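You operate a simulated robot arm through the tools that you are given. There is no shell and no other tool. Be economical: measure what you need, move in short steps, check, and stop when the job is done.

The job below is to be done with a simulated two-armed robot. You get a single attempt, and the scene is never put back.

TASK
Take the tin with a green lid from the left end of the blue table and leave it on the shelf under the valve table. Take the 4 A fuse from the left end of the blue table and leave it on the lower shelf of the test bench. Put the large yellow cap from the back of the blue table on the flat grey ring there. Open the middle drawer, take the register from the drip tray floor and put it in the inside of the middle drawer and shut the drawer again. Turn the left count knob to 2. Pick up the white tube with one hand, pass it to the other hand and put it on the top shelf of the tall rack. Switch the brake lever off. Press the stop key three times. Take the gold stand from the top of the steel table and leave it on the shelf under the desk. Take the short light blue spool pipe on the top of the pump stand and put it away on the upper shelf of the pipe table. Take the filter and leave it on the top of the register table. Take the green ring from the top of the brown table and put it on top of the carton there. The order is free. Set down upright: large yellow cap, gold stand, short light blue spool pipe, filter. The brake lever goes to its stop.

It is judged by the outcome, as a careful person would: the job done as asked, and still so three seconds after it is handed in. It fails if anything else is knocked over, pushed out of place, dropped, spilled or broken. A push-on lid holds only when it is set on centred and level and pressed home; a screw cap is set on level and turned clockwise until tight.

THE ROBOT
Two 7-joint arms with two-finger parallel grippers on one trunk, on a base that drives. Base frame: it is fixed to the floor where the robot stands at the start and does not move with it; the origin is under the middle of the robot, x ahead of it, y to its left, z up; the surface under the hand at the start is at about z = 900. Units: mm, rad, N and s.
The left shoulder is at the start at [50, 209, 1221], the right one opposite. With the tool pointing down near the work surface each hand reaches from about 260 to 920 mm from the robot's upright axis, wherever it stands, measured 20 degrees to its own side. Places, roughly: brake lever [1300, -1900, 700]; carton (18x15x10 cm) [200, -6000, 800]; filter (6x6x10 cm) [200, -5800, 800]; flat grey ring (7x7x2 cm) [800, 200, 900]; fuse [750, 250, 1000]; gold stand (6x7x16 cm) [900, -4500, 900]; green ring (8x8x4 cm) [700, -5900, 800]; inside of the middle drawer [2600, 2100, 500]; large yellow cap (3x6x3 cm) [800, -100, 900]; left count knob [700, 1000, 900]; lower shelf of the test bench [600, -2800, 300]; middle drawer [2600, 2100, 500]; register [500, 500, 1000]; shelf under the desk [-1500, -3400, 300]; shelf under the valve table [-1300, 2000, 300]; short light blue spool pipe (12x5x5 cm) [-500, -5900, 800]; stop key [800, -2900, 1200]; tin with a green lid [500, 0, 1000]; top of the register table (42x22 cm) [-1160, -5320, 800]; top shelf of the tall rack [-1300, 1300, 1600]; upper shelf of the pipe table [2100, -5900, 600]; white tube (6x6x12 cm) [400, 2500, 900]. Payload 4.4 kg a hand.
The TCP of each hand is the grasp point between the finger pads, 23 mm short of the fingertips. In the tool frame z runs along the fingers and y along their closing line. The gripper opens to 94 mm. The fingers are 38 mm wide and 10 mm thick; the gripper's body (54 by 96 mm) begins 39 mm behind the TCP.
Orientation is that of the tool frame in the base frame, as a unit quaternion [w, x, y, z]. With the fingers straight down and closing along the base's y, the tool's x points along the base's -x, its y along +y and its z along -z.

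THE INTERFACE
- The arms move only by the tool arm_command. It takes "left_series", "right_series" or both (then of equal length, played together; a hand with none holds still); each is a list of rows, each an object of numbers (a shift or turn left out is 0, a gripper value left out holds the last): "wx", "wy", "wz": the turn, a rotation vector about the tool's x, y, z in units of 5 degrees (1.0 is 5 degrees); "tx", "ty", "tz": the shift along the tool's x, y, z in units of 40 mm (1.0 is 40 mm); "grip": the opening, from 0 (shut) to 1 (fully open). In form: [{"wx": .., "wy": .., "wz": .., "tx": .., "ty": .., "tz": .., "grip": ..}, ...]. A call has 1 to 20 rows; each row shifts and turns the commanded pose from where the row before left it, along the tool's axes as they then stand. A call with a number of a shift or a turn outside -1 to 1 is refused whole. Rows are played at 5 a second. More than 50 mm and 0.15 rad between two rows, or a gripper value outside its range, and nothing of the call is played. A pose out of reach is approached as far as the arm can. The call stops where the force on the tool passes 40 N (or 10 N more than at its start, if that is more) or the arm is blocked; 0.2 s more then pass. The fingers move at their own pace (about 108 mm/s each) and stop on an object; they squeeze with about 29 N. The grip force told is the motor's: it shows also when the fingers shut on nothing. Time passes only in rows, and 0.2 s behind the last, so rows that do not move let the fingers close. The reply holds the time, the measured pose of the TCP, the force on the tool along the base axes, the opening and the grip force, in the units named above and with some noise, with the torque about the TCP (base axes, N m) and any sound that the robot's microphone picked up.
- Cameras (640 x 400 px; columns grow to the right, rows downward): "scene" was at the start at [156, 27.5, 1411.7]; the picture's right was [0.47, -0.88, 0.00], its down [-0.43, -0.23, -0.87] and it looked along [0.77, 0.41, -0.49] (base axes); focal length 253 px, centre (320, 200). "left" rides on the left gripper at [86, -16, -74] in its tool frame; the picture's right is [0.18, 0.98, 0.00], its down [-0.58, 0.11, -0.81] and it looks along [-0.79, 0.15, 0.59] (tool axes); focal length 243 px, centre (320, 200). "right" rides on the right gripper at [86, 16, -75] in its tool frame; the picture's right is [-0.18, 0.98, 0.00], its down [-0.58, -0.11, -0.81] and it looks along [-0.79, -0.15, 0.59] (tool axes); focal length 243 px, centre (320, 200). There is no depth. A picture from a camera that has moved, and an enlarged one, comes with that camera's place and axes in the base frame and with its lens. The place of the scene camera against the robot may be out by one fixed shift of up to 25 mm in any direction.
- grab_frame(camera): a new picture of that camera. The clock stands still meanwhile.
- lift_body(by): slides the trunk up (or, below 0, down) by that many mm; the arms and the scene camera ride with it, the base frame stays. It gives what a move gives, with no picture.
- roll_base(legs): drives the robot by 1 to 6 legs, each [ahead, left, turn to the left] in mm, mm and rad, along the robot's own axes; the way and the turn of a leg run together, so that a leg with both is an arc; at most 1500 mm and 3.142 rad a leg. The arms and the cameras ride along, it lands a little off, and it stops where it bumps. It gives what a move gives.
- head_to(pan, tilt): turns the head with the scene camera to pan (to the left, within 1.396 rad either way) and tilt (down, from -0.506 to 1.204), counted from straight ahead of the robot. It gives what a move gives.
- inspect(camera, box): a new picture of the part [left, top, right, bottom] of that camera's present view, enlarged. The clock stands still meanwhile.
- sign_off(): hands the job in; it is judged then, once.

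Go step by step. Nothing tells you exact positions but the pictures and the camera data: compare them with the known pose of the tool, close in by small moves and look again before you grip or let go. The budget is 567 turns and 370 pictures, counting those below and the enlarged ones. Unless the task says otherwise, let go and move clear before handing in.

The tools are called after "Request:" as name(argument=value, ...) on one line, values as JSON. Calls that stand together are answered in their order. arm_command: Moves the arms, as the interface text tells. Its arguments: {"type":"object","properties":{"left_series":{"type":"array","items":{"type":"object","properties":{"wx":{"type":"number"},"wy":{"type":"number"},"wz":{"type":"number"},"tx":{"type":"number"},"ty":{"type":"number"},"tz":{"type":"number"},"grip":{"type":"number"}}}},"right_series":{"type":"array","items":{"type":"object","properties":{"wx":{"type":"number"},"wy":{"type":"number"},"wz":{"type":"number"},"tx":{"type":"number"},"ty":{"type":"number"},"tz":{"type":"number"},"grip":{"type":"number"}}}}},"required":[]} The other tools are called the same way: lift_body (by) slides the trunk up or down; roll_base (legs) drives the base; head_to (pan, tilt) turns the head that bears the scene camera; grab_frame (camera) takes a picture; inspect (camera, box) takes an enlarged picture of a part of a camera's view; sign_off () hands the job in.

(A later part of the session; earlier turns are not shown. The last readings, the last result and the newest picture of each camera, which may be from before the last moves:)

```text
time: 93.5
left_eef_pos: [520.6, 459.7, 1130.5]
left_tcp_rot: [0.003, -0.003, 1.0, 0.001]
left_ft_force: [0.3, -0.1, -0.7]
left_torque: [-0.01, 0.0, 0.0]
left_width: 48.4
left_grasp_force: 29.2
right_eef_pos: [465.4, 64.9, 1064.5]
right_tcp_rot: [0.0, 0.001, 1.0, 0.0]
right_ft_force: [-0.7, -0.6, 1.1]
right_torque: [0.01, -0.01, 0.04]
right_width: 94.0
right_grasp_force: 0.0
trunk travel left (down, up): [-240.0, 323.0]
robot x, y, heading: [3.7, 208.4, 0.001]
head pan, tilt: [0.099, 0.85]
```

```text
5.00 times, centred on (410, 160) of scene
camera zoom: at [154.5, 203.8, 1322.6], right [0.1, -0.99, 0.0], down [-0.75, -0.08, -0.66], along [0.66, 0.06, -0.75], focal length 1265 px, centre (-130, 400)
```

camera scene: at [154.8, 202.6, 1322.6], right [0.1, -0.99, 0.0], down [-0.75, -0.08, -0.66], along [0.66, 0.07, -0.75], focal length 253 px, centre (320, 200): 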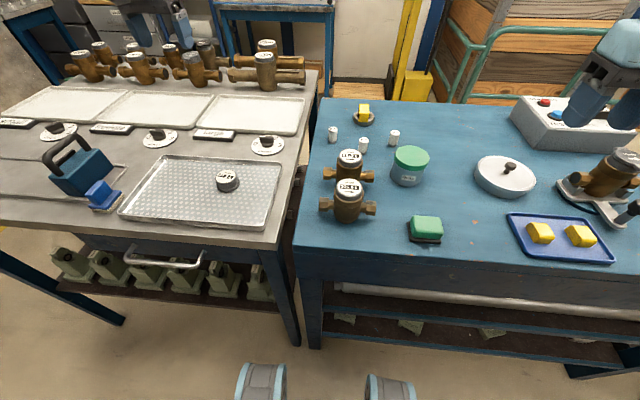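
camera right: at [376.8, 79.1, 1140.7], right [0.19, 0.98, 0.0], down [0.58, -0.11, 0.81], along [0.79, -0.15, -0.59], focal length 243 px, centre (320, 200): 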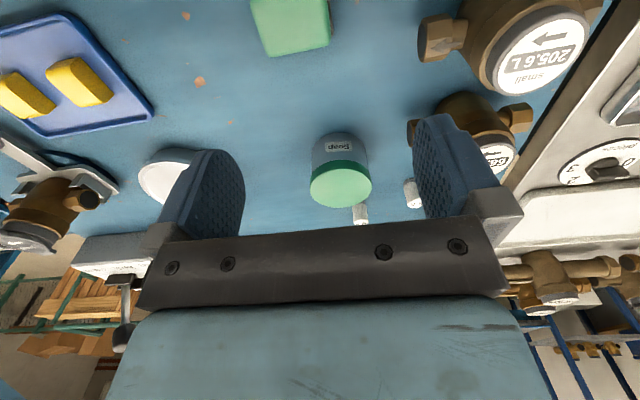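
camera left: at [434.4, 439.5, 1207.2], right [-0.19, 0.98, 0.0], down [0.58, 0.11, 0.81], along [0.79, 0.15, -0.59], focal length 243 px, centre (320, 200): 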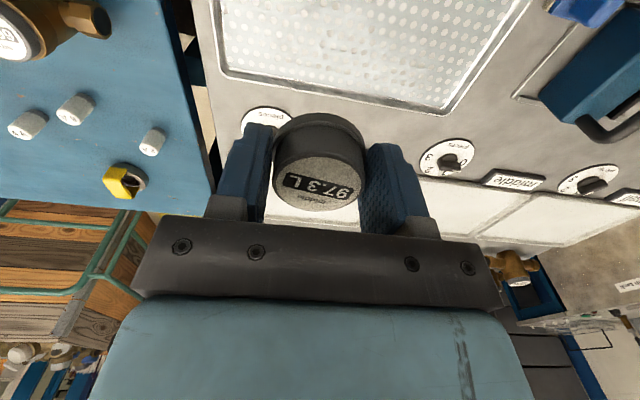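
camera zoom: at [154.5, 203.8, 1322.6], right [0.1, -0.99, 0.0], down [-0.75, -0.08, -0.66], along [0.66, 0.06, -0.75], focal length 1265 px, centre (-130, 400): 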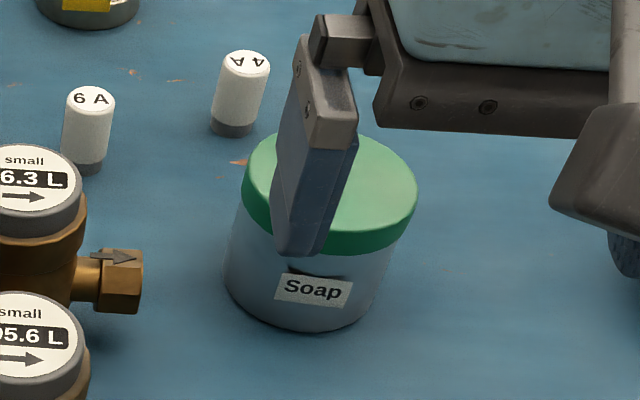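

Tin lid ~68 mm across, centred near [588,63]. Move above it.

Request:
arm_command(right_series=[{"tx": -0.78, "tz": 0.3, "grip": 0.9}, {"tx": -0.78, "tz": 0.3}, {"tx": -0.78, "tz": 0.3}, {"tx": -0.78, "tz": 0.3}])

Request:
grab_frame(camera="right")

Request:
inspect(camera="scene", box=[350, 120, 450, 200])

```text
time: 94.5
left_eef_pos: [522.3, 457.1, 1131.6]
left_tcp_rot: [0.002, -0.004, 1.0, 0.001]
left_ft_force: [0.5, -0.2, -0.8]
left_torque: [0.0, 0.01, -0.01]
left_width: 48.7
left_grasp_force: 29.5
right_eef_pos: [587.1, 63.3, 1017.3]
right_tcp_rot: [0.0, 0.0, 1.0, 0.0]
right_ft_force: [0.9, 0.2, -0.5]
right_torque: [-0.01, 0.02, -0.02]
right_width: 84.7
right_grasp_force: 0.0
trunk travel left (down, up): [-240.0, 323.0]
robot x, y, heading: [-3.6, 210.7, 0.001]
head pan, tilt: [0.099, 0.85]
```

```text
313 pictures are left
camera right: at [500.3, 78.2, 1092.0], right [0.19, 0.98, 0.0], down [0.58, -0.11, 0.81], along [0.79, -0.15, -0.59], focal length 243 px, centre (320, 200)
```

right: 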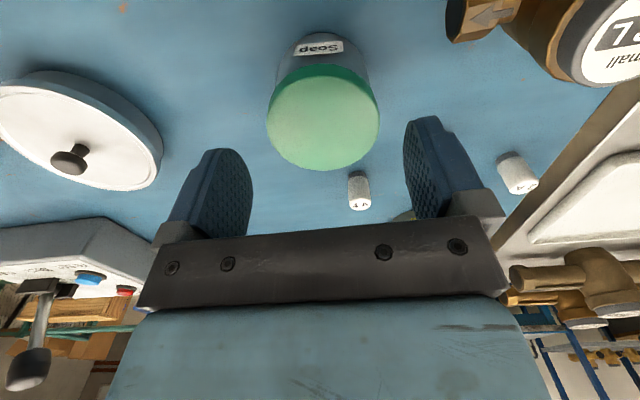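

```text
5.00 times, centred on (400, 160) of scene
camera zoom: at [155.4, 202.7, 1322.5], right [0.1, -1.0, 0.0], down [-0.75, -0.07, -0.66], along [0.66, 0.07, -0.75], focal length 1265 px, centre (-80, 400)
```

zoom: 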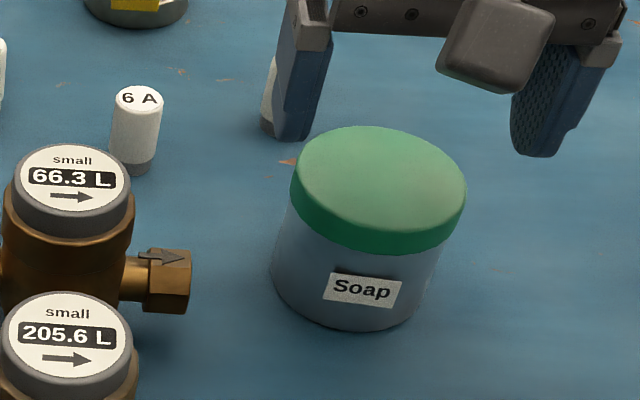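

Request:
arm_command(right_series=[{"tz": 0.65, "tx": 0.05}, {"tz": 0.65}, {"tz": 0.6}])

Request:
inspect(camera="scene", box=[350, 120, 450, 200])

```text
time: 95.3
left_eef_pos: [520.3, 457.7, 1131.8]
left_tcp_rot: [0.003, -0.003, 1.0, 0.001]
left_ft_force: [-0.2, 0.5, -0.8]
left_torque: [0.02, 0.03, -0.01]
left_width: 48.8
left_grasp_force: 28.8
right_eef_pos: [586.9, 62.7, 942.7]
right_tcp_rot: [0.001, 0.0, 1.0, 0.001]
right_ft_force: [-0.2, 0.0, 0.1]
right_torque: [0.0, 0.02, -0.04]
right_width: 84.6
right_grasp_force: 0.1
trunk travel left (down, up): [-240.0, 323.0]
robot x, y, heading: [1.5, 211.4, -0.002]
head pan, tilt: [0.099, 0.85]
```

```text
5.00 times, centred on (400, 160) of scene
camera zoom: at [155.2, 202.3, 1322.5], right [0.1, -1.0, 0.0], down [-0.75, -0.07, -0.66], along [0.66, 0.07, -0.75], focal length 1265 px, centre (-80, 400)
```

zoom: 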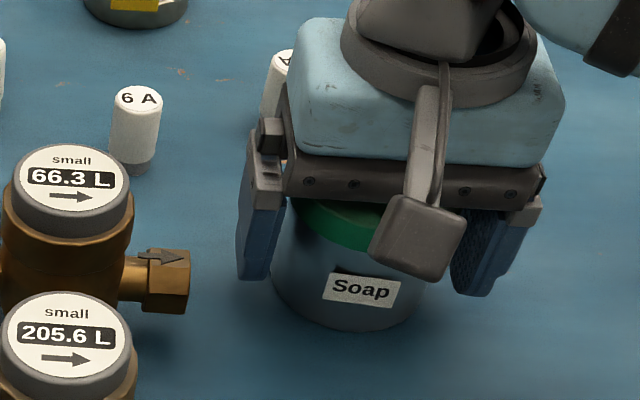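

Good straddle. Close and lift.

Request:
arm_command(right_series=[{"grip": 0}, {}, {}, {"tz": -0.5}, {"tz": -1}])

Request:
grab_frame(camera="right")

Request:
grab_frame(camera="scene")

```text
time: 96.5
left_eef_pos: [521.7, 458.2, 1131.5]
left_tcp_rot: [0.003, -0.003, 1.0, 0.0]
left_ft_force: [0.4, 0.6, -0.4]
left_torque: [-0.02, 0.0, 0.01]
left_width: 48.6
left_grasp_force: 29.4
right_eef_pos: [584.7, 62.9, 1001.2]
right_tcp_rot: [0.0, 0.0, 1.0, 0.0]
right_ft_force: [0.2, 0.7, -1.6]
right_torque: [0.01, 0.08, -0.01]
right_width: 72.2
right_grasp_force: 29.3
trunk travel left (down, up): [-240.0, 323.0]
robot x, y, heading: [0.1, 209.2, -0.005]
head pan, tilt: [0.099, 0.85]
```

```text
310 pictures are left
camera right: at [497.2, 78.9, 1076.8], right [0.18, 0.98, 0.0], down [0.58, -0.11, 0.81], along [0.79, -0.15, -0.59], focal length 243 px, centre (320, 200)
```

right: 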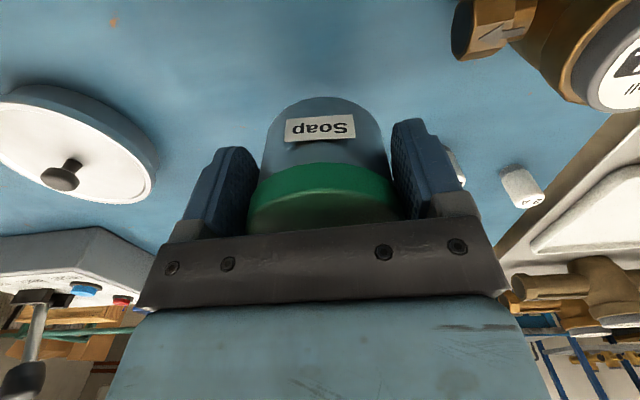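

```text
309 pictures are left
camera scene: at [154.4, 202.9, 1322.5], right [0.1, -0.99, 0.0], down [-0.75, -0.07, -0.66], along [0.66, 0.07, -0.75], focal length 253 px, centre (320, 200)
```

scene: 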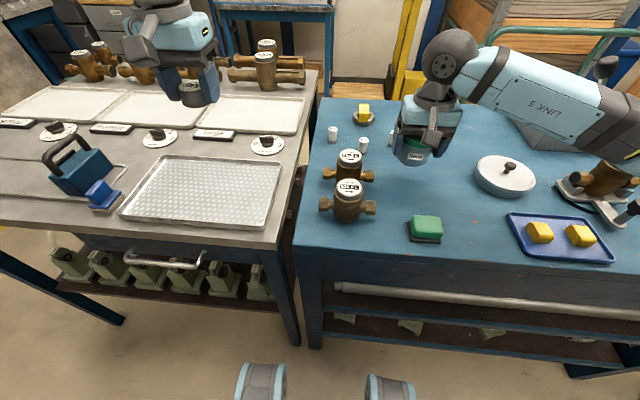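

Tin held. Raise, tuck both hands, and turn left in place.

Request:
arm_command(right_series=[{"tz": -1}, {"tz": -1}, {"tz": -1}, {"tz": -0.8}, {"tx": 0.9}, {"tx": 0.9}, {"tx": 0.9}, {"tx": 0.9}], left_series=[{"tz": -0.4}, {"tz": 0}, {"tz": 0}, {"tz": 0}, {"tx": 0.6}, {"tx": 0.6}, {"tx": 0.6}, {"tx": 0.6}])

Request:
head_to(pan=1.39, tilt=0.5)

Request:
grab_frame(camera="scene")

```text
time: 98.3
left_eef_pos: [422.4, 457.9, 1149.1]
left_tcp_rot: [0.003, -0.004, 1.0, 0.001]
left_ft_force: [0.2, -0.2, 0.0]
left_torque: [-0.03, 0.0, 0.01]
left_width: 48.6
left_grasp_force: 29.3
right_eef_pos: [441.1, 62.4, 1150.2]
right_tcp_rot: [0.0, 0.001, 1.0, 0.0]
right_ft_force: [0.0, 0.7, -2.4]
right_torque: [-0.03, 0.03, -0.02]
right_width: 71.8
right_grasp_force: 29.2
trunk travel left (down, up): [-240.0, 323.0]
robot x, y, heading: [0.3, 208.1, 0.004]
head pan, tilt: [0.099, 0.85]
```

```text
time: 99.8
left_eef_pos: [423.4, 458.5, 1148.5]
left_tcp_rot: [0.002, -0.004, 1.0, 0.001]
left_ft_force: [-0.5, 0.2, -0.3]
left_torque: [0.02, 0.0, 0.0]
left_width: 48.7
left_grasp_force: 28.8
right_eef_pos: [443.3, 62.7, 1150.1]
right_tcp_rot: [0.0, 0.001, 1.0, 0.0]
right_ft_force: [-0.8, 0.3, -1.8]
right_torque: [0.0, -0.01, 0.0]
right_width: 72.3
right_grasp_force: 29.0
trunk travel left (down, up): [-240.0, 323.0]
robot x, y, heading: [0.6, 208.3, 0.003]
head pan, tilt: [1.389, 0.499]
```

```text
308 pictures are left
camera scene: at [93.7, 284.2, 1352.5], right [0.98, -0.18, 0.0], down [-0.09, -0.47, -0.88], along [0.16, 0.86, -0.48], focal length 253 px, centre (320, 200)
```

scene: 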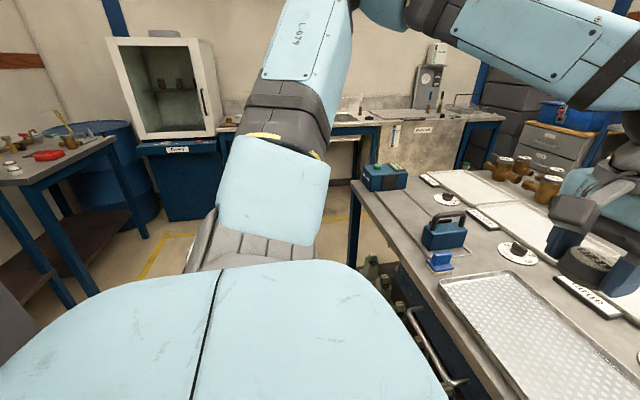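

Request:
roll_base(legs=[[-150, 0, 0], [0, 0, 1.9]])

Request:
head_to(pan=0.0, tilt=0.35)

Request:
grab_frame(camera="scene")

```text
time: 105.7
left_eef_pos: [-527.6, 522.2, 1149.0]
left_tcp_rot: [-0.001, 0.821, -0.571, -0.003]
left_ft_force: [-0.1, 0.2, -0.9]
left_torque: [0.02, 0.0, 0.0]
left_width: 48.5
left_grasp_force: 29.4
right_eef_pos: [-162.4, 676.0, 1149.3]
right_tcp_rot: [0.0, 0.819, -0.573, 0.0]
right_ft_force: [-0.6, 1.0, -2.4]
right_torque: [-0.02, -0.01, -0.01]
right_width: 72.2
right_grasp_force: 29.4
trunk travel left (down, up): [-240.0, 323.0]
robot x, y, heading: [-145.2, 209.2, 1.922]
head pan, tilt: [1.389, 0.499]
```

```text
time: 107.3
left_eef_pos: [-527.1, 523.3, 1148.6]
left_tcp_rot: [-0.001, 0.822, -0.57, -0.003]
left_ft_force: [0.3, -0.2, -0.9]
left_torque: [0.0, -0.02, 0.02]
left_width: 48.6
left_grasp_force: 28.6
right_eef_pos: [-161.3, 675.0, 1149.8]
right_tcp_rot: [0.001, 0.819, -0.573, -0.001]
right_ft_force: [0.1, 0.0, -2.5]
right_torque: [-0.08, 0.02, 0.03]
right_width: 71.9
right_grasp_force: 29.1
trunk travel left (down, up): [-240.0, 323.0]
robot x, y, heading: [-149.0, 209.4, 1.924]
head pan, tilt: [0.0, 0.351]
```

```text
307 pictures are left
camera scene: at [-195.6, 345.7, 1366.2], right [0.94, 0.34, 0.0], down [0.12, -0.32, -0.94], along [-0.32, 0.88, -0.34], focal length 253 px, centre (320, 200)
```

scene: 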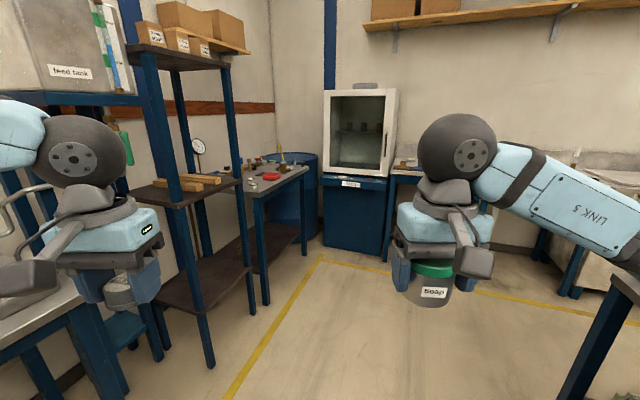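

The valve table front edge is near x≈-950, y 1470–2110. I'll drive to about (-450,1590) facing -x.

Request:
roll_base(legs=[[0, 0, -0.138], [1400, 0, 0], [0, 0, 1.355]])

Request:
head_to(pan=-0.3, tilt=0.7)

Request:
grab_frame(camera="scene")

```text
time: 118.0
left_eef_pos: [-874.9, 1314.3, 1149.4]
left_tcp_rot: [0.001, 1.0, -0.005, -0.003]
left_ft_force: [0.2, -0.2, -0.3]
left_torque: [-0.02, 0.0, -0.01]
left_width: 48.6
left_grasp_force: 28.9
right_eef_pos: [-887.1, 1709.6, 1149.8]
right_tcp_rot: [0.0, 1.0, -0.009, 0.0]
right_ft_force: [1.2, -0.1, -3.0]
right_torque: [0.01, -0.01, -0.03]
right_width: 72.1
right_grasp_force: 28.6
trunk travel left (down, up): [-240.0, 323.0]
robot x, y, heading: [-449.2, 1551.8, 3.12]
head pan, tilt: [0.0, 0.351]
```

```text
time: 118.8
left_eef_pos: [-874.5, 1313.1, 1148.9]
left_tcp_rot: [0.001, 1.0, -0.005, -0.002]
left_ft_force: [-0.9, -0.6, -0.3]
left_torque: [0.05, 0.03, 0.02]
left_width: 48.6
left_grasp_force: 28.9
right_eef_pos: [-887.4, 1710.1, 1150.1]
right_tcp_rot: [0.0, 1.0, -0.01, 0.0]
right_ft_force: [0.6, -0.4, -2.7]
right_torque: [-0.03, -0.05, 0.01]
right_width: 72.0
right_grasp_force: 29.1
trunk travel left (down, up): [-240.0, 323.0]
robot x, y, heading: [-450.3, 1551.9, 3.125]
head pan, tilt: [-0.3, 0.7]
```

```text
306 pictures are left
camera scene: at [-587.1, 1566.1, 1334.9], right [0.31, 0.95, 0.0], down [0.61, -0.2, -0.77], along [-0.73, 0.24, -0.64], focal length 253 px, centre (320, 200)
```

scene: 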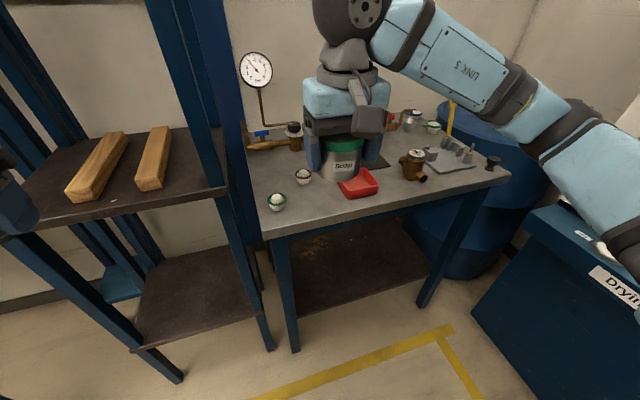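

Request:
inspect(camera="scene", box=[270, 200, 470, 340])

Request:
roll_base(legs=[[40, -80, 0.017]])

Request:
lift_body(by=-240)

Request:
grab_frame(camera="scene")

```text
2.86 times, centred on (370, 270) of scene
camera zoom: at [-587.1, 1566.1, 1334.9], right [0.31, 0.95, 0.0], down [0.61, -0.2, -0.77], along [-0.73, 0.24, -0.64], focal length 723 px, centre (177, 0)
```

zoom: 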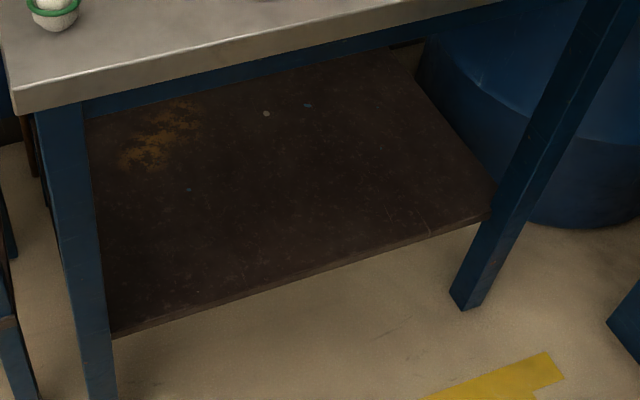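

```text
time: 120.2
left_eef_pos: [-910.1, 1384.8, 1148.4]
left_tcp_rot: [0.001, 1.0, 0.004, -0.002]
left_ft_force: [-0.2, 0.0, -0.7]
left_torque: [0.0, -0.02, -0.06]
left_width: 48.7
left_grasp_force: 28.7
right_eef_pos: [-928.5, 1781.0, 1149.6]
right_tcp_rot: [0.0, 1.0, -0.001, 0.0]
right_ft_force: [-1.1, 0.6, -3.0]
right_torque: [-0.01, -0.05, -0.03]
right_width: 72.1
right_grasp_force: 29.1
trunk travel left (down, up): [-240.0, 323.0]
robot x, y, heading: [-487.4, 1631.4, 3.144]
head pan, tilt: [-0.3, 0.7]
```

```text
time: 122.7
left_eef_pos: [-908.6, 1385.0, 908.5]
left_tcp_rot: [0.002, 1.0, 0.004, -0.003]
left_ft_force: [0.2, 0.5, -0.1]
left_torque: [0.0, -0.01, -0.03]
left_width: 48.8
left_grasp_force: 29.2
right_eef_pos: [-927.2, 1780.7, 910.6]
right_tcp_rot: [0.0, 1.0, -0.001, 0.0]
right_ft_force: [0.5, -0.1, -2.8]
right_torque: [-0.01, -0.06, -0.04]
right_width: 71.7
right_grasp_force: 29.1
trunk travel left (down, up): [0.0, 563.0]
robot x, y, heading: [-488.5, 1632.8, 3.143]
head pan, tilt: [-0.3, 0.7]
```

```text
304 pictures are left
camera scene: at [-626.8, 1643.0, 1094.9], right [0.3, 0.96, 0.0], down [0.62, -0.19, -0.76], along [-0.73, 0.23, -0.64], focal length 253 px, centre (320, 200)
```

scene: 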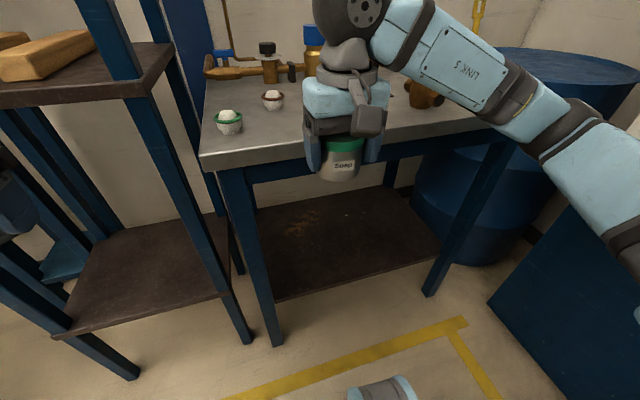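

Shelf is empty. Lower the right arm in front of the table edge.

Request:
arm_command(right_series=[{"tz": 0.98}, {"tz": 0.98}, {"tz": 0.98}, {"tz": 0.98}, {"tz": 0.98}, {"tz": 0.98}, {"tz": 0.98}, {"tz": 0.98}, {"tz": 0.98}, {"tz": 0.98}, {"tz": 0.98}, {"tz": 0.98}, {"tz": 0.98}])

Request:
head_to(pan=-0.3, tilt=1.0)

Request:
grab_frame(camera="scene")

Request:
grab_frame(camera="right")

```text
time: 125.5
left_eef_pos: [-910.8, 1384.8, 908.5]
left_tcp_rot: [0.001, 1.0, 0.003, -0.001]
left_ft_force: [-0.3, 0.1, 0.1]
left_torque: [0.0, -0.01, -0.02]
left_width: 48.4
left_grasp_force: 29.4
right_eef_pos: [-927.5, 1780.3, 399.4]
right_tcp_rot: [0.001, 1.0, -0.001, 0.0]
right_ft_force: [0.9, -0.8, -2.4]
right_torque: [-0.03, -0.05, 0.0]
right_width: 71.8
right_grasp_force: 29.3
trunk travel left (down, up): [0.0, 563.0]
robot x, y, heading: [-488.4, 1635.8, 3.144]
head pan, tilt: [-0.3, 0.7]
```

```text
time: 126.3
left_eef_pos: [-909.2, 1385.1, 909.9]
left_tcp_rot: [0.001, 1.0, 0.003, -0.003]
left_ft_force: [-0.3, 0.3, -0.5]
left_torque: [0.03, -0.01, 0.02]
left_width: 48.4
left_grasp_force: 28.8
right_eef_pos: [-927.6, 1781.2, 399.8]
right_tcp_rot: [0.0, 1.0, 0.0, 0.001]
right_ft_force: [0.5, -0.2, -2.8]
right_torque: [0.03, -0.02, -0.01]
right_width: 72.0
right_grasp_force: 29.2
trunk travel left (down, up): [0.0, 563.0]
robot x, y, heading: [-486.5, 1632.7, 3.147]
head pan, tilt: [-0.3, 1.0]
```

```text
303 pictures are left
camera scene: at [-612.4, 1638.5, 1071.5], right [0.3, 0.96, 0.0], down [0.8, -0.25, -0.54], along [-0.52, 0.16, -0.84], focal length 253 px, centre (320, 200)
```

scene: 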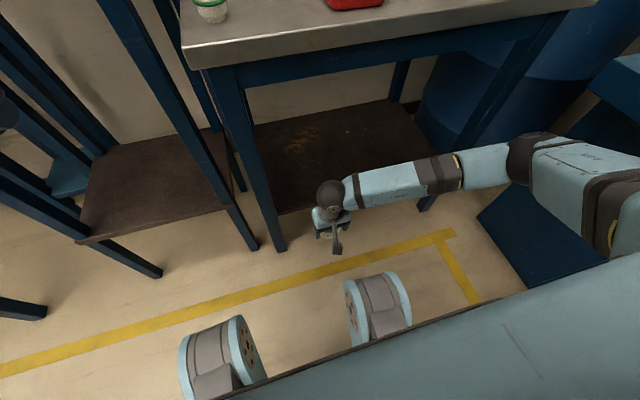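

```text
302 pictures are left
camera right: at [-842.2, 1763.6, 476.0], right [-0.19, -0.98, 0.0], down [-0.58, 0.11, 0.81], along [-0.79, 0.15, -0.59], focal length 243 px, centre (320, 200)
```

right: 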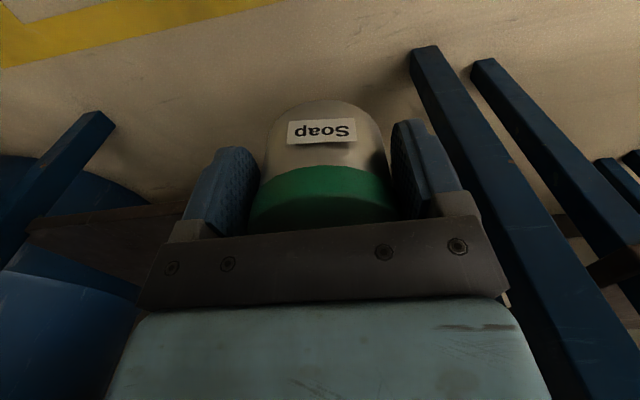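

Request:
arm_command(right_series=[{"tx": -0.95}, {"tx": -0.95}, {"tx": -0.95}, {"tx": -0.95}, {"tx": -0.95}])

Request:
grab_frame(camera="right")

Request:
grab_frame(camera="scene")

```text
time: 127.5
left_eef_pos: [-911.3, 1386.3, 908.9]
left_tcp_rot: [0.001, 1.0, 0.004, -0.002]
left_ft_force: [-0.5, -0.9, -0.6]
left_torque: [0.02, -0.02, -0.01]
left_width: 48.5
left_grasp_force: 28.7
right_eef_pos: [-1119.1, 1778.9, 401.0]
right_tcp_rot: [-0.001, 1.0, 0.0, 0.0]
right_ft_force: [0.0, 0.5, -3.1]
right_torque: [-0.01, -0.05, -0.03]
right_width: 71.8
right_grasp_force: 28.2
trunk travel left (down, up): [0.0, 563.0]
robot x, y, heading: [-488.0, 1635.3, 3.147]
head pan, tilt: [-0.3, 1.0]
```

```text
301 pictures are left
camera right: at [-1033.9, 1762.5, 476.6], right [-0.19, -0.98, 0.0], down [-0.58, 0.11, 0.81], along [-0.79, 0.15, -0.59], focal length 243 px, centre (320, 200)
```

right: 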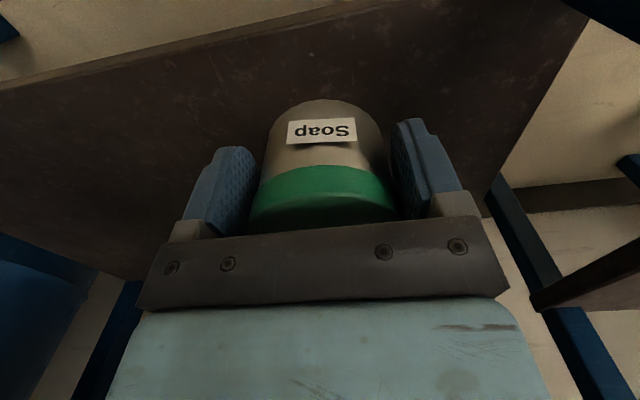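

```text
300 pictures are left
camera scene: at [-612.5, 1638.3, 1071.4], right [0.3, 0.96, 0.0], down [0.8, -0.25, -0.54], along [-0.52, 0.16, -0.84], focal length 253 px, centre (320, 200)
```

scene: 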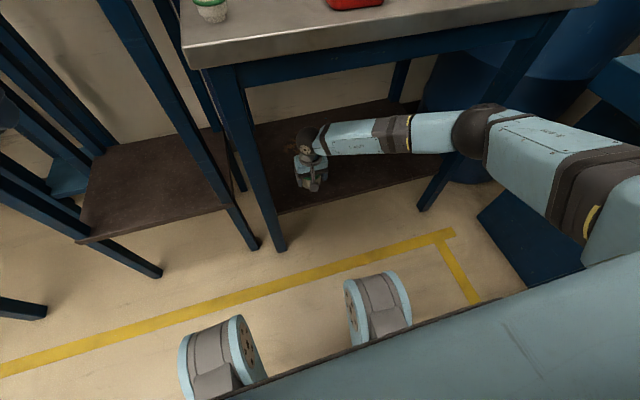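

Request:
arm_command(right_series=[{"tx": -0.7}, {"tx": -0.7}, {"tz": 0.5}, {"tz": 0.35}])

Request:
arm_command(right_series=[{"tz": 0.1}, {"tz": 0.1}, {"tz": 0.1}, {"tz": 0.1}, {"tz": 0.1}, {"tz": 0.1}])

Request:
grab_frame(camera="right")

```text
time: 128.5
left_eef_pos: [-910.5, 1385.6, 908.5]
left_tcp_rot: [0.001, 1.0, 0.004, -0.002]
left_ft_force: [0.2, -0.5, -0.6]
left_torque: [0.01, 0.0, 0.0]
left_width: 48.3
left_grasp_force: 28.9
right_eef_pos: [-1172.7, 1779.4, 365.9]
right_tcp_rot: [0.001, 1.0, -0.001, 0.001]
right_ft_force: [1.0, 1.0, -3.0]
right_torque: [0.02, -0.04, 0.04]
right_width: 71.6
right_grasp_force: 28.9
trunk travel left (down, up): [0.0, 563.0]
robot x, y, heading: [-487.3, 1633.7, 3.148]
head pan, tilt: [-0.3, 1.0]
```

```text
time: 129.9
left_eef_pos: [-909.4, 1386.5, 907.9]
left_tcp_rot: [0.001, 1.0, 0.003, -0.001]
left_ft_force: [0.9, -0.1, -0.8]
left_torque: [-0.02, 0.0, 0.01]
left_width: 48.5
left_grasp_force: 28.6
right_eef_pos: [-1172.5, 1782.5, 341.8]
right_tcp_rot: [0.0, 1.0, 0.0, 0.0]
right_ft_force: [0.6, -0.6, -3.1]
right_torque: [-0.02, -0.07, -0.01]
right_width: 72.0
right_grasp_force: 29.1
trunk travel left (down, up): [0.0, 563.0]
robot x, y, heading: [-484.1, 1636.9, 3.141]
head pan, tilt: [-0.3, 1.0]
```

```text
299 pictures are left
camera right: at [-1088.3, 1764.8, 418.1], right [-0.19, -0.98, 0.0], down [-0.58, 0.11, 0.81], along [-0.79, 0.15, -0.59], focal length 243 px, centre (320, 200)
```

right: 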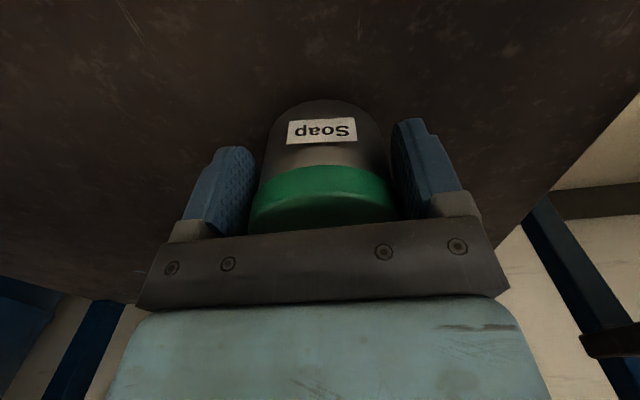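

Request:
arm_command(right_series=[{"tz": 0.08}, {"tz": 0.08}, {"tz": 0.08}, {"tz": 0.08}])

```text
time: 130.9
left_eef_pos: [-909.1, 1384.7, 908.6]
left_tcp_rot: [0.001, 1.0, 0.003, -0.002]
left_ft_force: [0.2, 0.1, -0.1]
left_torque: [-0.01, 0.03, 0.02]
left_width: 48.7
left_grasp_force: 28.7
right_eef_pos: [-1174.4, 1781.5, 330.7]
right_tcp_rot: [0.0, 1.0, -0.001, 0.0]
right_ft_force: [-0.4, 0.2, -2.1]
right_torque: [-0.02, -0.03, 0.01]
right_width: 71.7
right_grasp_force: 29.0
trunk travel left (down, up): [0.0, 563.0]
robot x, y, heading: [-482.1, 1631.6, 3.142]
head pan, tilt: [-0.3, 1.0]
```

Request:
arm_command(right_series=[{"tz": 0.08}, {"tz": 0.08}, {"tz": 0.08}, {"tz": 0.08}, {"tz": 0.08}])

Request:
grab_frame(camera="right")

```text
time: 132.1
left_eef_pos: [-908.8, 1384.5, 910.7]
left_tcp_rot: [0.0, 1.0, 0.003, -0.003]
left_ft_force: [-0.5, 0.0, -0.9]
left_torque: [-0.01, -0.03, 0.02]
left_width: 48.2
left_grasp_force: 29.0
right_eef_pos: [-1175.1, 1781.3, 316.3]
right_tcp_rot: [0.0, 1.0, -0.002, -0.003]
right_ft_force: [-4.4, 0.5, 22.1]
right_torque: [0.13, 0.29, 0.19]
right_width: 71.3
right_grasp_force: 29.4
trunk travel left (down, up): [0.0, 563.0]
robot x, y, heading: [-486.7, 1630.7, 3.143]
head pan, tilt: [-0.3, 1.0]
```

```text
298 pictures are left
camera right: at [-1089.5, 1764.3, 391.9], right [-0.19, -0.98, 0.0], down [-0.58, 0.11, 0.81], along [-0.8, 0.15, -0.59], focal length 243 px, centre (320, 200)
```

right: 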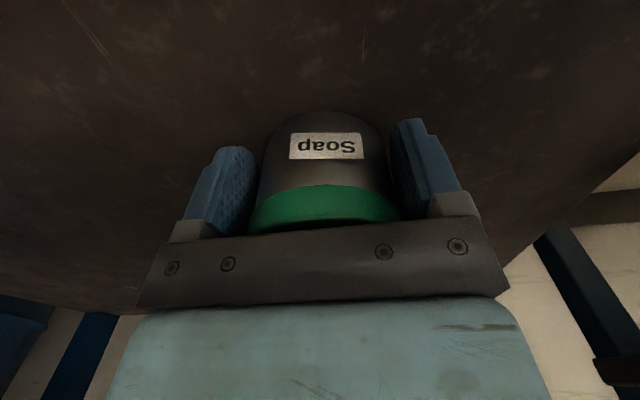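

Tin is on the shelf. Release, rise 80 mm, back out.

Request:
arm_command(right_series=[{"tz": -0.08}, {"grip": 0.95}, {}, {"tz": -0.7}, {"tz": -0.7}, {"tz": -0.7}, {"tz": -0.3}])

Request:
grab_frame(camera="right")

```text
time: 133.7
left_eef_pos: [-909.4, 1385.3, 908.6]
left_tcp_rot: [0.001, 1.0, 0.003, -0.003]
left_ft_force: [0.3, 0.3, -0.3]
left_torque: [-0.02, 0.01, -0.02]
left_width: 48.7
left_grasp_force: 29.7
right_eef_pos: [-1174.0, 1781.0, 412.3]
right_tcp_rot: [0.0, 1.0, -0.001, 0.0]
right_ft_force: [0.1, -0.7, -1.0]
right_torque: [0.01, -0.01, -0.01]
right_width: 89.4
right_grasp_force: 0.0
trunk travel left (down, up): [0.0, 563.0]
robot x, y, heading: [-487.6, 1633.6, 3.143]
head pan, tilt: [-0.3, 1.0]
```

```text
297 pictures are left
camera right: at [-1087.9, 1764.1, 488.1], right [-0.19, -0.98, 0.0], down [-0.58, 0.11, 0.81], along [-0.79, 0.15, -0.59], focal length 243 px, centre (320, 200)
```

right: 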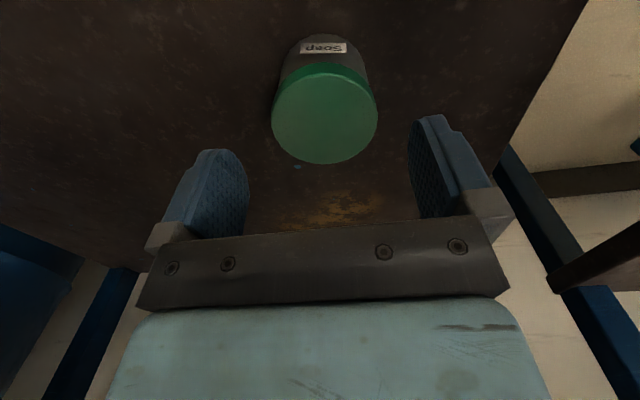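

Request:
arm_command(right_series=[{"tx": 0.95}, {"tx": 0.95}, {"tx": 0.95}, {"tx": 0.95}, {"tx": 0.95}, {"tx": 0.95}, {"tx": 0.95}, {"tz": -0.98}, {"tz": -0.98}, {"tz": -0.98}, {"tz": -0.98}, {"tz": -0.98}, {"tz": -0.98}, {"tz": -0.98}, {"tz": -0.98}, {"tz": -0.98}, {"tz": -0.98}, {"tz": -0.98}, {"tz": -0.98}])

Request:
lift_body(by=240)

Request:
roll_base(legs=[[-250, 0, 0], [0, 0, -2.4]])

Request:
head_to(pan=0, tilt=0.4)

Request:
grab_frame(camera="scene")

```text
time: 135.5
left_eef_pos: [-908.9, 1384.9, 910.3]
left_tcp_rot: [0.001, 1.0, 0.004, -0.003]
left_ft_force: [0.3, -0.1, -0.4]
left_torque: [-0.02, -0.01, 0.01]
left_width: 48.7
left_grasp_force: 29.1
right_eef_pos: [-917.1, 1788.4, 429.2]
right_tcp_rot: [-0.006, 1.0, -0.007, -0.009]
right_ft_force: [-8.0, 3.1, -1.5]
right_torque: [-0.2, -0.41, 0.07]
right_width: 89.6
right_grasp_force: 0.1
trunk travel left (down, up): [0.0, 563.0]
robot x, y, heading: [-483.4, 1638.0, 3.141]
head pan, tilt: [-0.3, 1.0]
stopped in row 8 (right hand): the force on the tool passed its limit at 74 N (the readings are from after the stop); the commanded pose is now the measured one
```

```text
time: 138.0
left_eef_pos: [-909.0, 1385.2, 1149.7]
left_tcp_rot: [0.001, 1.0, 0.003, -0.001]
left_ft_force: [-0.2, 0.8, -0.1]
left_torque: [0.0, -0.01, 0.04]
left_width: 48.5
left_grasp_force: 28.8
right_eef_pos: [-916.2, 1788.2, 668.0]
right_tcp_rot: [-0.005, 1.0, -0.008, -0.007]
right_ft_force: [-0.4, -0.9, -0.3]
right_torque: [-0.02, -0.01, 0.03]
right_width: 89.2
right_grasp_force: 0.0
trunk travel left (down, up): [-240.0, 323.0]
robot x, y, heading: [-484.9, 1634.4, 3.142]
head pan, tilt: [-0.3, 1.0]
```

```text
time: 145.4
left_eef_pos: [-107.4, 2104.5, 1148.0]
left_tcp_rot: [0.0, -0.38, 0.925, 0.002]
left_ft_force: [0.5, 0.0, -1.2]
left_torque: [0.0, -0.03, -0.01]
left_width: 48.5
left_grasp_force: 29.1
right_eef_pos: [179.2, 1821.4, 668.5]
right_tcp_rot: [0.008, -0.37, 0.929, -0.003]
right_ft_force: [0.6, 0.1, -0.1]
right_torque: [-0.04, 0.0, 0.02]
right_width: 89.4
right_grasp_force: 0.0
trunk travel left (down, up): [-240.0, 323.0]
robot x, y, heading: [-236.0, 1634.3, 0.766]
head pan, tilt: [-0.3, 1.0]
```

```text
time: 146.4
left_eef_pos: [-106.9, 2104.4, 1148.4]
left_tcp_rot: [0.001, -0.38, 0.925, 0.002]
left_ft_force: [-1.3, -0.3, 0.0]
left_torque: [-0.02, -0.01, 0.02]
left_width: 48.4
left_grasp_force: 28.8
right_eef_pos: [179.4, 1820.7, 668.7]
right_tcp_rot: [0.008, -0.37, 0.929, -0.002]
right_ft_force: [-0.1, 0.8, -0.2]
right_torque: [-0.02, 0.0, -0.01]
right_width: 89.2
right_grasp_force: 0.0
trunk travel left (down, up): [-240.0, 323.0]
robot x, y, heading: [-234.0, 1632.9, 0.773]
head pan, tilt: [0.0, 0.4]
```

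```text
296 pictures are left
camera scene: at [-113.9, 1728.6, 1361.6], right [0.7, -0.72, 0.0], down [-0.28, -0.27, -0.92], along [0.66, 0.64, -0.39], focal length 253 px, centre (320, 200)
```

scene: 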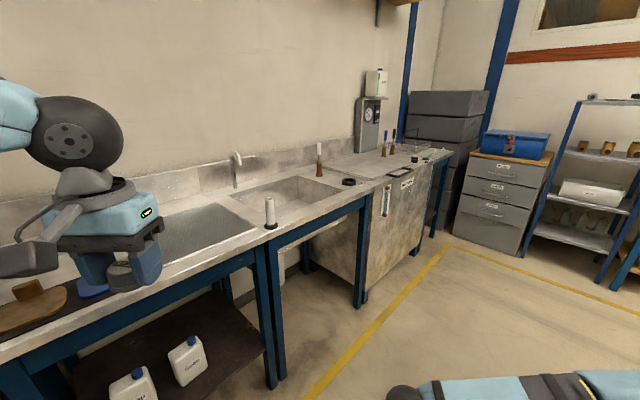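

The tube stands on the bench near [350,2440]; the drawer cabinet front is near x≈2530, y 1750–2340, facing -x. Raise the right hand and drive there.

Request:
arm_command(right_series=[{"tz": -0.98}, {"tz": -0.98}, {"tz": -0.98}, {"tz": -0.98}, {"tz": -0.98}, {"tz": -0.98}, {"tz": -0.98}, {"tz": -0.98}, {"tz": -0.98}, {"tz": -0.98}, {"tz": -0.98}, {"tz": -0.98}])

Request:
roll_base(legs=[[0, 0, -0.68], [1400, 0, 0]])

Request:
grab_frame(camera="scene")

```text
time: 149.0
left_eef_pos: [-107.8, 2106.2, 1148.3]
left_tcp_rot: [0.003, -0.38, 0.925, 0.002]
left_ft_force: [0.0, 0.6, -1.0]
left_torque: [0.01, 0.02, 0.0]
left_width: 48.4
left_grasp_force: 29.1
right_eef_pos: [168.9, 1820.2, 1140.1]
right_tcp_rot: [0.008, -0.37, 0.929, -0.003]
right_ft_force: [-0.6, -0.6, 0.8]
right_torque: [-0.01, -0.03, 0.0]
right_width: 89.1
right_grasp_force: 0.1
trunk travel left (down, up): [-240.0, 323.0]
robot x, y, heading: [-237.6, 1634.6, 0.777]
head pan, tilt: [0.0, 0.4]
```

```text
time: 157.8
left_eef_pos: [1560.6, 2011.1, 1147.8]
left_tcp_rot: [0.001, -0.038, 0.999, 0.001]
left_ft_force: [0.1, 0.5, 0.2]
left_torque: [0.0, 0.04, -0.01]
left_width: 48.6
left_grasp_force: 29.3
right_eef_pos: [1587.9, 1614.5, 1139.5]
right_tcp_rot: [0.006, -0.029, 1.0, -0.005]
right_ft_force: [-0.3, 0.4, -0.4]
right_torque: [0.01, -0.01, -0.01]
right_width: 89.5
right_grasp_force: 0.0
trunk travel left (down, up): [-240.0, 323.0]
robot x, y, heading: [1155.1, 1731.6, 0.073]
head pan, tilt: [0.0, 0.4]
```

```text
295 pictures are left
camera scene: at [1324.1, 1729.7, 1361.7], right [0.07, -1.0, 0.0], down [-0.39, -0.03, -0.92], along [0.92, 0.06, -0.39], focal length 253 px, centre (320, 200)
```

scene: 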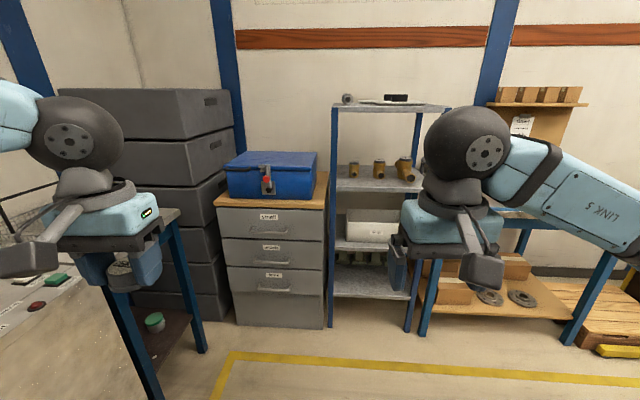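

Request:
inspect(camera="scene", box=[205, 190, 345, 340])

Request:
roll_base(legs=[[0, 0, -0.073], [350, 250, 0]])

Request:
head_to(pan=0.1, tilt=0.7)

Request:
grab_frame(camera="scene")

```text
2.67 times, centred on (275, 265) of scene
camera zoom: at [1324.1, 1729.7, 1361.7], right [0.07, -1.0, 0.0], down [-0.39, -0.03, -0.92], along [0.92, 0.06, -0.39], focal length 675 px, centre (440, 27)
```

zoom: 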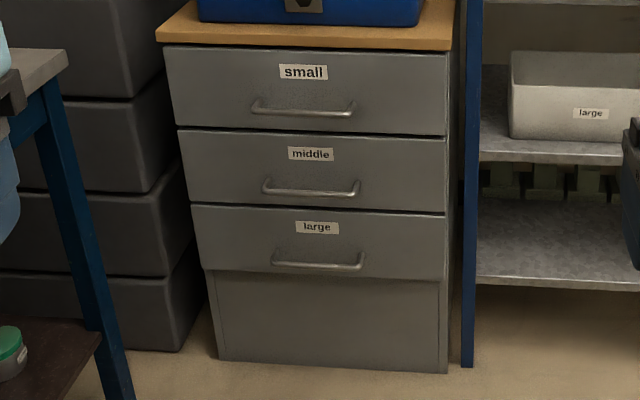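

```text
time: 161.1
left_eef_pos: [1925.7, 2231.2, 1149.2]
left_tcp_rot: [0.002, -0.002, 1.0, 0.001]
left_ft_force: [-0.4, -0.7, 0.2]
left_torque: [0.0, 0.01, 0.0]
left_width: 48.6
left_grasp_force: 29.1
right_eef_pos: [1922.7, 1833.7, 1139.9]
right_tcp_rot: [0.007, 0.009, 1.0, -0.006]
right_ft_force: [0.0, 0.5, 0.8]
right_torque: [-0.01, 0.0, 0.01]
right_width: 89.4
right_grasp_force: 0.0
trunk travel left (down, up): [-240.0, 323.0]
robot x, y, heading: [1495.6, 1983.7, -0.002]
head pan, tilt: [0.0, 0.4]
```

```text
time: 161.9
left_eef_pos: [1924.7, 2229.8, 1148.4]
left_tcp_rot: [0.002, -0.002, 1.0, 0.002]
left_ft_force: [-0.2, -0.8, 0.0]
left_torque: [-0.01, -0.01, 0.02]
left_width: 48.5
left_grasp_force: 28.9
right_eef_pos: [1921.8, 1833.0, 1141.0]
right_tcp_rot: [0.007, 0.009, 1.0, -0.005]
right_ft_force: [0.3, -0.2, -0.6]
right_torque: [0.01, -0.02, -0.03]
right_width: 89.3
right_grasp_force: 0.1
trunk travel left (down, up): [-240.0, 323.0]
robot x, y, heading: [1502.6, 1987.5, -0.001]
head pan, tilt: [0.099, 0.7]
```

```text
293 pictures are left
camera scene: at [1660.9, 1976.2, 1334.9], right [0.09, -1.0, 0.0], down [-0.64, -0.06, -0.77], along [0.76, 0.07, -0.64], focal length 253 px, centre (320, 200)
```

scene: 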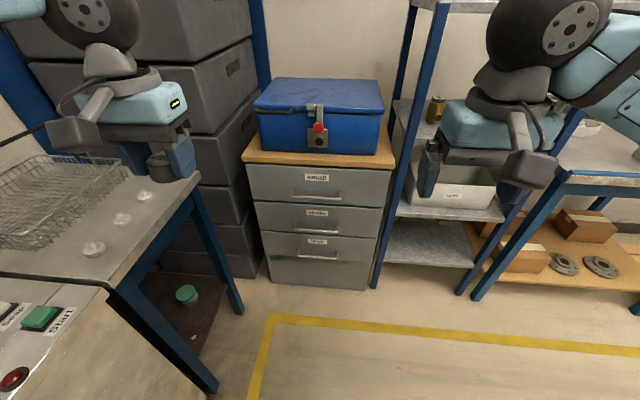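

Request:
inspect(camera="scene", box=[240, 150, 400, 300])

```text
2.67 times, centred on (320, 225) of scene
camera zoom: at [1660.9, 1976.2, 1334.9], right [0.09, -1.0, 0.0], down [-0.64, -0.06, -0.77], along [0.76, 0.07, -0.64], focal length 675 px, centre (320, 133)
```

zoom: 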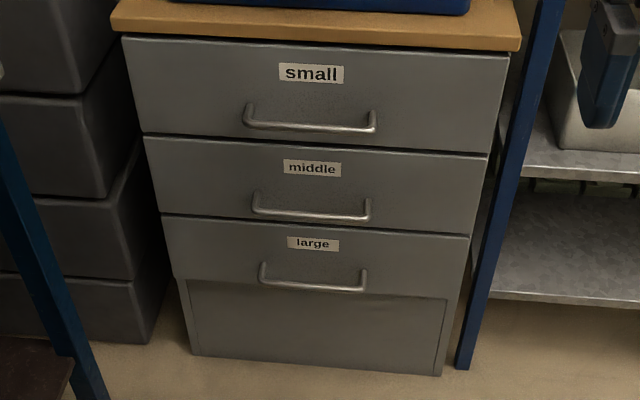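

Handle bar is near [2400,2079,510]. Drive closer, then orient the right hand forward (yaw 90°, pitch ~65°).

Request:
roll_base(legs=[[230, 40, 0]])

Request:
arm_command(right_series=[{"wz": -1, "tz": 0.8}, {"wz": -1, "tz": 0.8}, {"wz": -1, "tz": 0.8}, {"wz": -1, "tz": 0.8}, {"wz": -1, "tz": 0.8}, {"wz": -1, "tz": 0.8}, {"wz": -1, "tz": 0.8}, {"wz": -1, "tz": 0.8}, {"wz": -1, "tz": 0.8}, {"wz": -1, "tz": 0.8}, {"wz": -1}, {"wz": -1}, {"wz": -1}, {"wz": -1}, {"wz": -1}, {"wz": -1}, {"wz": -1}, {"wz": -1}])

Request:
arm_command(right_series=[{"wx": 1, "grip": 0.5}, {"wx": 1}, {"wx": 1}, {"wx": 1}, {"wx": 1}, {"wx": 1}, {"wx": 1}, {"wx": 1}, {"wx": 1}, {"wx": 1}, {"wx": 1}, {"wx": 1}, {"wx": 1}])

Request:
grab_frame(camera="scene")

```text
time: 163.6
left_eef_pos: [2151.5, 2270.9, 1148.8]
left_tcp_rot: [0.002, -0.002, 1.0, 0.002]
left_ft_force: [1.1, 0.2, 0.0]
left_torque: [0.02, 0.03, -0.01]
left_width: 48.5
left_grasp_force: 28.9
right_eef_pos: [2152.5, 1872.7, 1140.4]
right_tcp_rot: [0.007, 0.009, 1.0, -0.005]
right_ft_force: [-0.1, 0.0, 0.6]
right_torque: [0.01, 0.02, 0.01]
right_width: 89.2
right_grasp_force: 0.0
trunk travel left (down, up): [-240.0, 323.0]
robot x, y, heading: [1731.4, 2021.5, 0.002]
head pan, tilt: [0.099, 0.7]
```

```text
time: 167.4
left_eef_pos: [2152.7, 2272.5, 1148.6]
left_tcp_rot: [0.002, -0.002, 1.0, -0.001]
left_ft_force: [-0.3, 0.7, -1.1]
left_torque: [-0.06, 0.01, 0.0]
left_width: 48.6
left_grasp_force: 29.1
right_eef_pos: [2154.8, 1870.5, 820.8]
right_tcp_rot: [0.001, -0.701, 0.713, -0.011]
right_ft_force: [-0.6, 0.4, 0.0]
right_torque: [-0.07, -0.01, -0.02]
right_width: 89.4
right_grasp_force: 0.1
trunk travel left (down, up): [-240.0, 323.0]
robot x, y, heading: [1725.7, 2021.2, -0.001]
head pan, tilt: [0.099, 0.7]
```

```text
time: 170.2
left_eef_pos: [2153.1, 2270.6, 1149.6]
left_tcp_rot: [0.003, -0.002, 1.0, 0.001]
left_ft_force: [0.2, -0.1, -0.7]
left_torque: [-0.01, 0.01, 0.01]
left_width: 48.5
left_grasp_force: 28.9
right_eef_pos: [2154.0, 1907.7, 843.1]
right_tcp_rot: [0.375, -0.59, 0.598, -0.392]
right_ft_force: [0.7, 0.0, 0.2]
right_torque: [0.0, -0.01, 0.0]
right_width: 47.0
right_grasp_force: 0.0
right hand out of reach, approached as far as the arm can: row 11, 12, 13
trunk travel left (down, up): [-240.0, 323.0]
robot x, y, heading: [1727.5, 2020.4, -0.007]
head pan, tilt: [0.099, 0.7]
```

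```text
291 pictures are left
camera scene: at [1889.5, 2015.9, 1334.8], right [0.1, -1.0, 0.0], down [-0.64, -0.06, -0.76], along [0.76, 0.07, -0.64], focal length 253 px, centre (320, 200)
```

scene: 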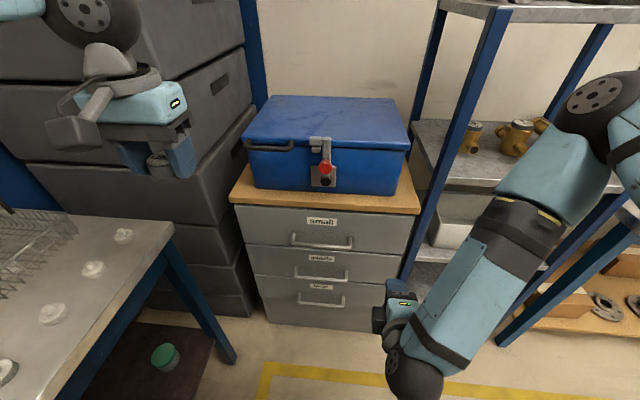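

Request:
arm_command(right_series=[{"tx": -0.45, "ty": 0.5, "tz": 0.5}, {"tx": -0.45, "ty": 0.5, "tz": 0.5}, {"tx": -0.45, "ty": 0.5, "tz": 0.5}, {"tx": -0.45, "ty": 0.5, "tz": 0.5}, {"tx": -0.45, "ty": 0.5, "tz": 0.5}, {"tx": -0.45, "ty": 0.5, "tz": 0.5}, {"tx": -0.45, "ty": 0.5, "tz": 0.5}, {"tx": -0.45, "ty": 0.5, "tz": 0.5}, {"tx": -0.45, "ty": 0.5, "tz": 0.5}])

Request:
grab_frame(camera="scene")

Request:
grab_frame(camera="right")

```text
time: 172.2
left_eef_pos: [2153.8, 2269.5, 1148.6]
left_tcp_rot: [0.002, -0.002, 1.0, 0.0]
left_ft_force: [-0.1, 0.6, -0.5]
left_torque: [0.0, 0.0, -0.01]
left_width: 48.4
left_grasp_force: 28.6
right_eef_pos: [2250.4, 2082.5, 620.9]
right_tcp_rot: [0.374, -0.59, 0.598, -0.392]
right_ft_force: [0.0, 0.0, -0.9]
right_torque: [0.02, 0.01, 0.01]
right_width: 46.8
right_grasp_force: 0.2
right hand out of reach, approached as far as the arm can: row 5, 6, 7, 8, 9
trunk travel left (down, up): [-240.0, 323.0]
robot x, y, heading: [1728.2, 2021.9, -0.009]
head pan, tilt: [0.099, 0.7]
```

```text
290 pictures are left
camera scene: at [1889.6, 2015.7, 1334.9], right [0.1, -1.0, 0.0], down [-0.64, -0.06, -0.76], along [0.76, 0.07, -0.64], focal length 253 px, centre (320, 200)
```

scene: 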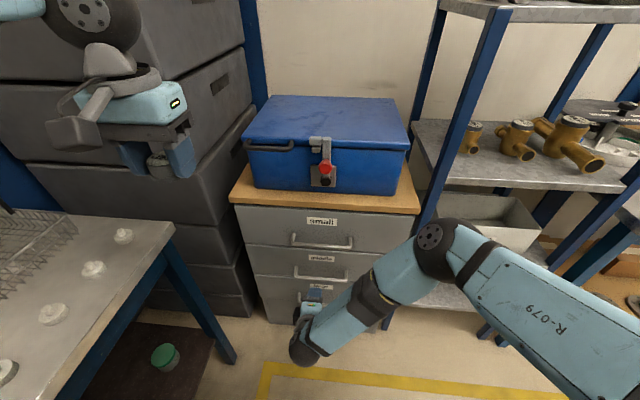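

```text
289 pictures are left
camera right: at [2173.7, 1997.0, 638.7], right [-0.4, 0.18, -0.9], down [-0.67, 0.6, 0.42], along [0.62, 0.78, -0.12], focal length 243 px, centre (320, 200)
```

right: 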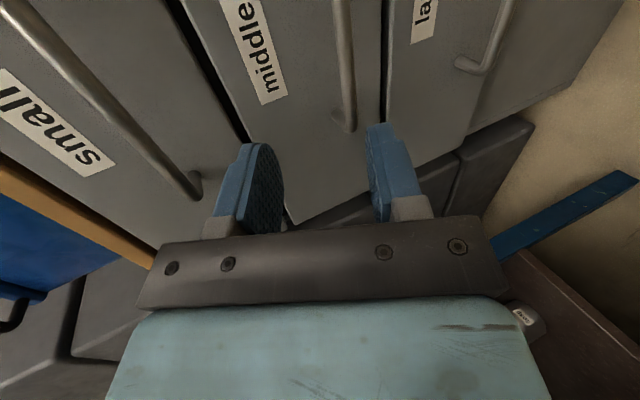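

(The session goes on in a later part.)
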